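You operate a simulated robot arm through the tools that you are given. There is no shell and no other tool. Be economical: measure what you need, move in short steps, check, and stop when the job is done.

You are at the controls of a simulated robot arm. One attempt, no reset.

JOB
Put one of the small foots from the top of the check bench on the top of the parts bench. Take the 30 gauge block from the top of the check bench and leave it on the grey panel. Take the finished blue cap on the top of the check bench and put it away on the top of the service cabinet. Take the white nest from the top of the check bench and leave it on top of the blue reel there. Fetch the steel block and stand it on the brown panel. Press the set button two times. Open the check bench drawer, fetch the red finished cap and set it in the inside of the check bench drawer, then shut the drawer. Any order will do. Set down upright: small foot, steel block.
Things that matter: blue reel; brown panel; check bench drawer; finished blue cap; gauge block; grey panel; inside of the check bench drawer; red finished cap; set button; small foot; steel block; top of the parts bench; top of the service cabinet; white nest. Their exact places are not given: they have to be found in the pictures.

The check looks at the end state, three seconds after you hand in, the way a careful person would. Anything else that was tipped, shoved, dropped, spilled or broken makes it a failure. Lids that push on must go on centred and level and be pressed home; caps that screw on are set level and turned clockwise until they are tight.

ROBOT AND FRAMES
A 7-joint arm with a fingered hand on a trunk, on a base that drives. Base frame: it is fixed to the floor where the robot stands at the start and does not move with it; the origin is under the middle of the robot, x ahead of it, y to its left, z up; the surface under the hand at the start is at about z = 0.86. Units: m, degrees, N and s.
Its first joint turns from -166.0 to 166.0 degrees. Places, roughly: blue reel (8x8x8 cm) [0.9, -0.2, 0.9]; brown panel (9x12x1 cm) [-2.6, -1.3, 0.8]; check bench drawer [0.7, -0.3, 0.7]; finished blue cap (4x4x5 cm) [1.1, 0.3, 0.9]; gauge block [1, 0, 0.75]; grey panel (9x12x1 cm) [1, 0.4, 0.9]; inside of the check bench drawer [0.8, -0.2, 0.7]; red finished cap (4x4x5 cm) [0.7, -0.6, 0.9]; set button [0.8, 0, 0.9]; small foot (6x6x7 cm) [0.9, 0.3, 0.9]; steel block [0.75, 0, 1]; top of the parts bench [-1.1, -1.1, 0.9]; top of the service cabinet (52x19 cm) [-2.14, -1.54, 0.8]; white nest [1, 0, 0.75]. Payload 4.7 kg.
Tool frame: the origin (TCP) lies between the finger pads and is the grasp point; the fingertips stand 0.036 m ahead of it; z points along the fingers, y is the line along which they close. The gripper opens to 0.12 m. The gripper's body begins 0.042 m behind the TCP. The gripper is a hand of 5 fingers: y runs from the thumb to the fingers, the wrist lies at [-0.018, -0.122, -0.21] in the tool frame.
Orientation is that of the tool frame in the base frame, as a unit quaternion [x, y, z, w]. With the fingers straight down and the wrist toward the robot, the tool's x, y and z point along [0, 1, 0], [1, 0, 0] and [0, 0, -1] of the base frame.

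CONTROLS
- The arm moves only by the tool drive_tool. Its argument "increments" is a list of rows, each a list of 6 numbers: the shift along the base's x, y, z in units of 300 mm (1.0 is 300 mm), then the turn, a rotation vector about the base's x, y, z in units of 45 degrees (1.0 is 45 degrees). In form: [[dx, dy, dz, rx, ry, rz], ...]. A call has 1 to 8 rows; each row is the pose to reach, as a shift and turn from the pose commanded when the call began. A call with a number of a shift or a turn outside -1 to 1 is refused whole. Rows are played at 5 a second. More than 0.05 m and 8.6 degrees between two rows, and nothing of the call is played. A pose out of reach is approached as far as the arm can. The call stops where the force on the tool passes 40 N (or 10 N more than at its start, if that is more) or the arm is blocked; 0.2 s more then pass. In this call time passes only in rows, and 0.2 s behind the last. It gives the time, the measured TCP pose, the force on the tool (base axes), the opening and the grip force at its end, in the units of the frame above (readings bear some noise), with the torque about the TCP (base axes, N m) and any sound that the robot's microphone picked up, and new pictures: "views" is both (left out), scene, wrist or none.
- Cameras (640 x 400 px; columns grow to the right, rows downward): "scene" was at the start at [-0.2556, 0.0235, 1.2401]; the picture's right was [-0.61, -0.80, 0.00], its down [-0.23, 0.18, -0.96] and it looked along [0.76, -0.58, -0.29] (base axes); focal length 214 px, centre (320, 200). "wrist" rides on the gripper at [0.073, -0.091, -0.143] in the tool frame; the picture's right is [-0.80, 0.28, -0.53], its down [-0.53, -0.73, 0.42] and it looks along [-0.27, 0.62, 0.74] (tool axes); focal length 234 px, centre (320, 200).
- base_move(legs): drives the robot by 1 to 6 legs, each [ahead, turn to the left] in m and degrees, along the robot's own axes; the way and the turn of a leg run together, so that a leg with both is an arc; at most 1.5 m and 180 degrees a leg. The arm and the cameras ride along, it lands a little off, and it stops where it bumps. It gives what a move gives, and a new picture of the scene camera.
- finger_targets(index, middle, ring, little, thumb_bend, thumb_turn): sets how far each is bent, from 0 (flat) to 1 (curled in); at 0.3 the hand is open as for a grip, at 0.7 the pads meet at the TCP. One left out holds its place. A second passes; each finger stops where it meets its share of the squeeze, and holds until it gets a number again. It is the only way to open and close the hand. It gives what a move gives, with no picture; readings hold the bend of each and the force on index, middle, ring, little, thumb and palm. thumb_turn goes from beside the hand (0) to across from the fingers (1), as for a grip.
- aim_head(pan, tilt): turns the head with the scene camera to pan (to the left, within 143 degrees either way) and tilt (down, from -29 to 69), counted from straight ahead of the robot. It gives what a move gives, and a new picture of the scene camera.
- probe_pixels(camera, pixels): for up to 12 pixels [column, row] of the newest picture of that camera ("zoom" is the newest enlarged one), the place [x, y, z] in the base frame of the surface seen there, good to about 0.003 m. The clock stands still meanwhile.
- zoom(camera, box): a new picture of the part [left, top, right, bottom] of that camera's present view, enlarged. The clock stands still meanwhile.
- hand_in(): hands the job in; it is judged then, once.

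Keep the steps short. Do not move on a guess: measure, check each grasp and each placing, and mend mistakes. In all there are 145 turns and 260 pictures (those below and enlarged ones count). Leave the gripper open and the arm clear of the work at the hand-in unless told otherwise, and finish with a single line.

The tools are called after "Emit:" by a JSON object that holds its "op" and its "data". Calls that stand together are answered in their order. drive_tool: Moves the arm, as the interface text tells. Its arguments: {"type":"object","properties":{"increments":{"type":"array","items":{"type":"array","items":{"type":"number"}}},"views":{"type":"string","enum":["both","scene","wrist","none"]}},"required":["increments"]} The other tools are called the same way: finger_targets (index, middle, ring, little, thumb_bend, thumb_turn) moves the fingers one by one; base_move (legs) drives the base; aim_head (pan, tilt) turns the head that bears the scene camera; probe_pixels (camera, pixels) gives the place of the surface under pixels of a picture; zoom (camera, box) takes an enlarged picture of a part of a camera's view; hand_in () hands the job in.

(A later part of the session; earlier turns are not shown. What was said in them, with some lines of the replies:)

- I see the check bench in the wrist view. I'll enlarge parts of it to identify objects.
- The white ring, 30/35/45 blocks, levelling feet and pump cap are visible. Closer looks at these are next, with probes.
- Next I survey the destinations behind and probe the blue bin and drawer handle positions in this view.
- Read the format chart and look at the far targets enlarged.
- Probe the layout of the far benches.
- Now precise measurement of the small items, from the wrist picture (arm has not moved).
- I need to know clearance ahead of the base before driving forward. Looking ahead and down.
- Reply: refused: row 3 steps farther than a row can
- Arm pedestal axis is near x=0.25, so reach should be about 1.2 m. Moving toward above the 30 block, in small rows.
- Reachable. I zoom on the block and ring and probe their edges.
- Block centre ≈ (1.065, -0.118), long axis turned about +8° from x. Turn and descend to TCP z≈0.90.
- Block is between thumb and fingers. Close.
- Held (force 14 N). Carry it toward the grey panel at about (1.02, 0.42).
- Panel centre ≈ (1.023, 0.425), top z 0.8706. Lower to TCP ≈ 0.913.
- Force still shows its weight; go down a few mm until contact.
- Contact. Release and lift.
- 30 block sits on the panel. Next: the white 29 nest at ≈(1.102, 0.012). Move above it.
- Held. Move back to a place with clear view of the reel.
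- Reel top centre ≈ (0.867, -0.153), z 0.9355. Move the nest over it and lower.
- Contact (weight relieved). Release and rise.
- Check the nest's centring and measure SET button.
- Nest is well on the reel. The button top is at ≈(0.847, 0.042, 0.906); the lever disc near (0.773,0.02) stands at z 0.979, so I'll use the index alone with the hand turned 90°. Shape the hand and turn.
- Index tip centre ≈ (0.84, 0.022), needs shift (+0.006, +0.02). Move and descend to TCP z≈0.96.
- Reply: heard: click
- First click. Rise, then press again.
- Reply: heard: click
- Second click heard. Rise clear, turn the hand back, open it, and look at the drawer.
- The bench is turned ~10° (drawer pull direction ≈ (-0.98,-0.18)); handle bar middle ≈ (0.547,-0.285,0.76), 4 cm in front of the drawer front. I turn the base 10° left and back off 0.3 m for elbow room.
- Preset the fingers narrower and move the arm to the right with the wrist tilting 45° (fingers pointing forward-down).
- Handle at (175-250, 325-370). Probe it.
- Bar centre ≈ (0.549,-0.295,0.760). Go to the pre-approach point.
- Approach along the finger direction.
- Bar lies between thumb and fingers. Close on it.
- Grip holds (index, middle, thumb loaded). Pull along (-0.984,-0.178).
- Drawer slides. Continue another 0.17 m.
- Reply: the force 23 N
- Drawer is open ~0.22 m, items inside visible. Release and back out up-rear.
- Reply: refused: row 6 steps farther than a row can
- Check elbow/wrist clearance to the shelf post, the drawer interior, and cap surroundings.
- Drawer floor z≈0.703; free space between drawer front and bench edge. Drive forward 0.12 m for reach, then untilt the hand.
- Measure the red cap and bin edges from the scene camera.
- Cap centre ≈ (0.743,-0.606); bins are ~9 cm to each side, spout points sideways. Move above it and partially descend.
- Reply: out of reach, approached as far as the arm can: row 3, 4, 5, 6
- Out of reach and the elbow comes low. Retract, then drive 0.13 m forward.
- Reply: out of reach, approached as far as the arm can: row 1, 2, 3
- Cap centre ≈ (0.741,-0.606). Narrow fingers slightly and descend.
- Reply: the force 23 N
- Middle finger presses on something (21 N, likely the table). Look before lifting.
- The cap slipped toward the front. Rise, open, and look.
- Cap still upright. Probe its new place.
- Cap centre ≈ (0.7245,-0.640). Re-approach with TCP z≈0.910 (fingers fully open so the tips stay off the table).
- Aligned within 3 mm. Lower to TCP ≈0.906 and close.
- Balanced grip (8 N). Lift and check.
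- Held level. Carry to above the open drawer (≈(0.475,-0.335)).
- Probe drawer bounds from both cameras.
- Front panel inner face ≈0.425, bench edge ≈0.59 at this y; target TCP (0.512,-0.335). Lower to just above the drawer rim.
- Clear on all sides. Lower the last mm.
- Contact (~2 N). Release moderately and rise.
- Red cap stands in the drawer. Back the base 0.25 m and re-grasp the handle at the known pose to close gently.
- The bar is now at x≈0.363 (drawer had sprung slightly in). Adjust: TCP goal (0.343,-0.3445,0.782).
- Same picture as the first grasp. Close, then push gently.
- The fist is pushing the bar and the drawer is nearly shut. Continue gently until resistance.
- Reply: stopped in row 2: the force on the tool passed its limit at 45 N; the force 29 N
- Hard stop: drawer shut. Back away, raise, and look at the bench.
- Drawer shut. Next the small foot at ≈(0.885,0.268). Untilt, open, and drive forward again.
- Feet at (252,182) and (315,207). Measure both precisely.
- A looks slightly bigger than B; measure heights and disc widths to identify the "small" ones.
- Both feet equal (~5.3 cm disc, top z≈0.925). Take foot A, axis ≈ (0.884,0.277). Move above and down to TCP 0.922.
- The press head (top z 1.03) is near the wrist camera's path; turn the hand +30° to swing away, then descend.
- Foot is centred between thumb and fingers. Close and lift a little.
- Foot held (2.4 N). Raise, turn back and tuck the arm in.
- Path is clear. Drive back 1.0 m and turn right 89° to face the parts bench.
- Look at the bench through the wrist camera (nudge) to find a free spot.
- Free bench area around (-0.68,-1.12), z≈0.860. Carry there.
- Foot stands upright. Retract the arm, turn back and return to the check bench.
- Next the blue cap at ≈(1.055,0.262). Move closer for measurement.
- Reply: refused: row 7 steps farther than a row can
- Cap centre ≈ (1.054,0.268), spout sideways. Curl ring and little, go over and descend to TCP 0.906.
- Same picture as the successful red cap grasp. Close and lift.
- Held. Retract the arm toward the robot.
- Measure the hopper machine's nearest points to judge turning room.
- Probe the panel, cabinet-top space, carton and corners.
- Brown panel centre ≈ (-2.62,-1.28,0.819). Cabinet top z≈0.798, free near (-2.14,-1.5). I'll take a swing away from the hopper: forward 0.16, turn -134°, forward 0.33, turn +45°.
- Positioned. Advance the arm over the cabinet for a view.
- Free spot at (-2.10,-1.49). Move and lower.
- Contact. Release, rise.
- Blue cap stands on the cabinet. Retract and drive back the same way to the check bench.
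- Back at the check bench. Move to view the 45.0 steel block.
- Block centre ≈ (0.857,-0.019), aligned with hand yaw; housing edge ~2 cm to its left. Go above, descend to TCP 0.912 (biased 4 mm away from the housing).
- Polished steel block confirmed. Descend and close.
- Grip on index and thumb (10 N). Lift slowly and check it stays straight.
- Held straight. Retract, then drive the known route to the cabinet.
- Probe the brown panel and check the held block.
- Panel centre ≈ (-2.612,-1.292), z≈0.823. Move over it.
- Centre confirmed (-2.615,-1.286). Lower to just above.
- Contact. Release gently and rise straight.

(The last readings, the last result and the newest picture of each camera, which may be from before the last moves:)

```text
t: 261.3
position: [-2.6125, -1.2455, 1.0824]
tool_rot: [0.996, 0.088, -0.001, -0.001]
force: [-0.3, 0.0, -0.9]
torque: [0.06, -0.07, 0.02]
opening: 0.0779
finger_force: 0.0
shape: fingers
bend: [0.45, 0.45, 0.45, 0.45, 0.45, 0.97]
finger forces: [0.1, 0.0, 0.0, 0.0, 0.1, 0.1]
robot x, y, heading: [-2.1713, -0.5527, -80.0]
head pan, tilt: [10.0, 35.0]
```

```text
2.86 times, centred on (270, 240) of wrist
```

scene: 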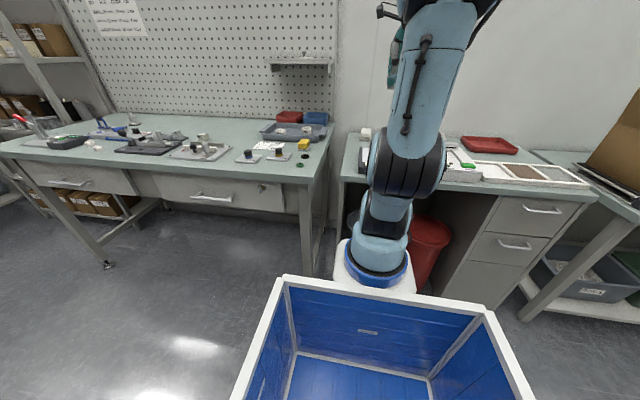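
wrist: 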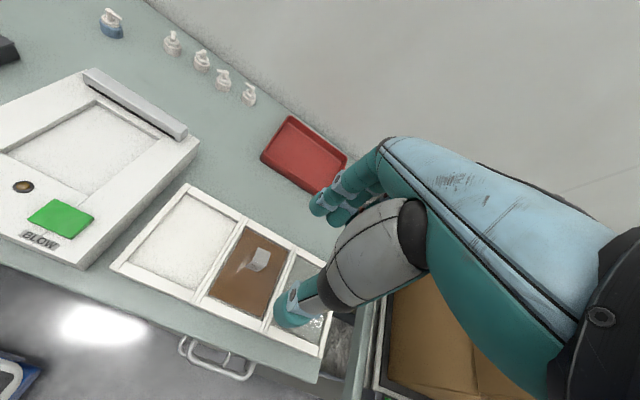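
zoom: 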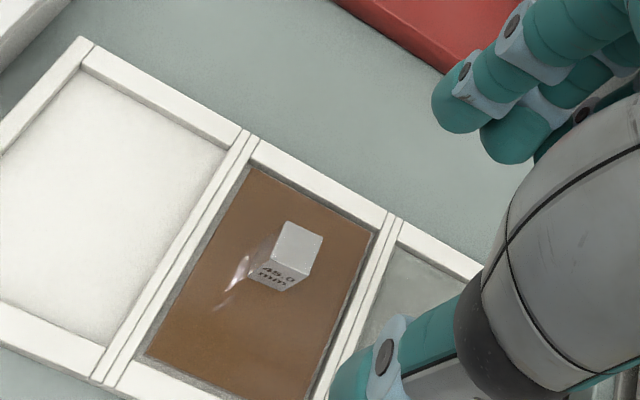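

Steel block stands on the brown panel. Retract the arm and open the hand fully.

Emit:
{"op": "drive_tool", "data": {"increments": [[0.08, 0.1, 0.05, 0, 0, 0], [0.18, 0.2, 0.1, 0, 0, 0], [0.3, 0.3, 0.12, 0, 0, 0], [0.42, 0.4, 0.14, 0, 0, 0]], "views": "none"}}

Emit:
{"op": "finger_targets", "data": {"index": 0.3, "middle": 0.3, "ring": 0.3, "little": 0.3, "thumb_bend": 0.3}}

Emit:
{"op": "aim_head", "data": {"pan": -20, "tilt": 25}}

Emit:
{"op": "zoom", "data": {"camera": "scene", "box": [160, 110, 460, 250]}}

Emit:
{"op": "aim_head", "data": {"pan": 95, "tilt": 10}}

Emit:
{"op": "zoom", "data": {"camera": "scene", "box": [240, 160, 440, 260]}}

```text
t: 262.3
position: [-2.484, -1.1238, 1.1254]
tool_rot: [0.996, 0.087, 0.0, 0.001]
force: [-0.9, 0.1, -1.2]
torque: [0.03, -0.1, 0.04]
opening: 0.0778
finger_force: 0.0
shape: fingers
bend: [0.45, 0.45, 0.45, 0.45, 0.45, 0.98]
finger forces: [0.0, 0.1, 0.0, 0.0, 0.1, 0.1]
robot x, y, heading: [-2.1714, -0.5547, -79.6]
head pan, tilt: [10.0, 35.0]
```

```text
t: 263.3
position: [-2.4842, -1.1239, 1.1266]
tool_rot: [0.996, 0.088, -0.002, 0.0]
force: [-0.2, 0.6, -0.1]
torque: [0.02, 0.02, -0.01]
opening: 0.122
finger_force: 0.1
shape: fingers
bend: [0.3, 0.3, 0.3, 0.3, 0.3, 0.98]
finger forces: [0.0, 0.0, 0.0, 0.1, 0.0, 0.0]
robot x, y, heading: [-2.1731, -0.5536, -79.8]
head pan, tilt: [10.0, 35.0]
```

```text
t: 264.2
position: [-2.4845, -1.1246, 1.1274]
tool_rot: [0.996, 0.088, -0.002, -0.001]
force: [0.8, 0.4, -0.4]
torque: [0.02, 0.03, -0.02]
opening: 0.122
finger_force: 0.0
shape: fingers
bend: [0.3, 0.3, 0.3, 0.3, 0.3, 0.98]
finger forces: [0.1, 0.1, 0.0, 0.0, 0.0, 0.1]
robot x, y, heading: [-2.1723, -0.5509, -79.8]
head pan, tilt: [-20.0, 25.0]
```

scene: 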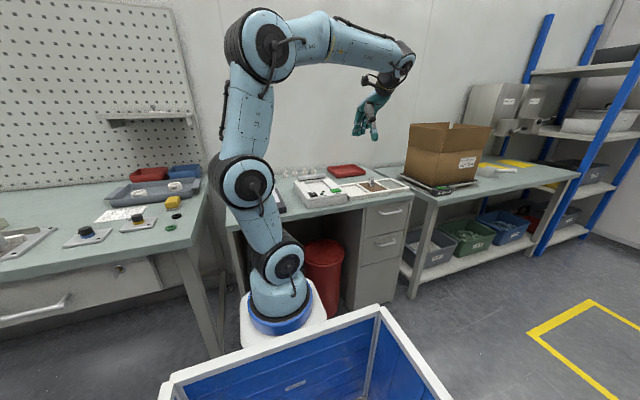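

```text
2.13 times, centred on (310, 180) of scene
```

zoom: 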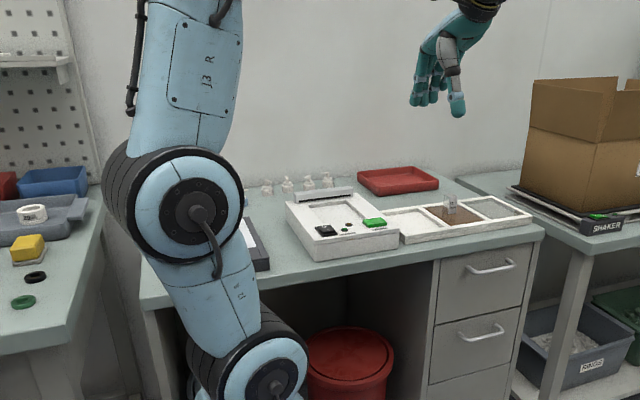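

```text
t: 266.1
position: [-2.4846, -1.1228, 1.1262]
tool_rot: [0.996, 0.089, -0.002, 0.001]
force: [0.8, -0.2, 0.4]
torque: [0.01, -0.01, 0.0]
opening: 0.1218
finger_force: 0.1
shape: fingers
bend: [0.3, 0.3, 0.3, 0.3, 0.3, 0.98]
finger forces: [0.0, 0.0, 0.1, 0.0, 0.0, 0.1]
robot x, y, heading: [-2.1709, -0.5498, -79.7]
head pan, tilt: [95.0, 10.0]
```

scene: 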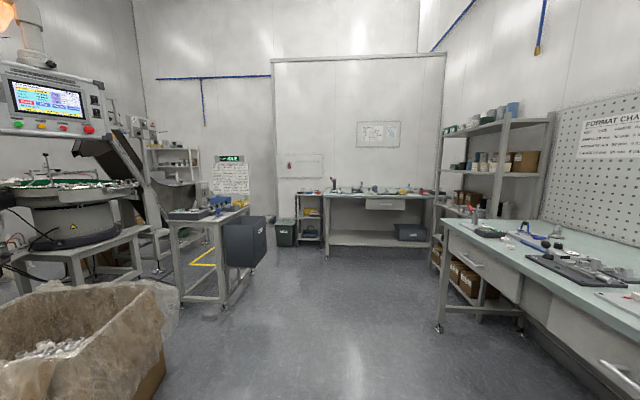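

```text
3.20 times, centred on (340, 210) of scene
```

zoom: 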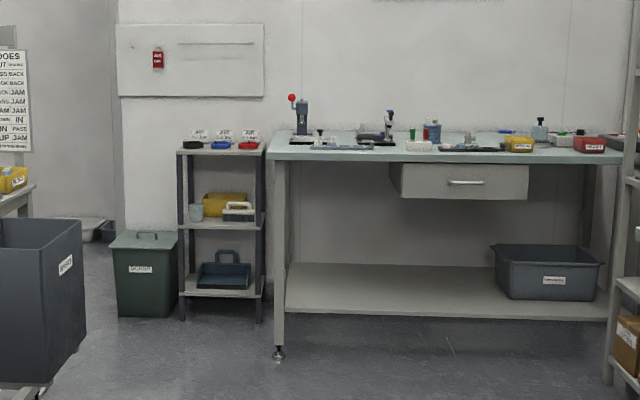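

All placements check out: the drawer is shut, and the block, cap and foot are standing. Handing in.

Emit:
{"op": "hand_in", "data": {}}

```text
The job is handed in.
```

I finished all seven tasks and handed the job in; the one thing I could not recheck is the red cap, which I last saw upright before the drawer closed. On the way it slipped from the grip once and slid a few centimetres on the bench, staying upright.
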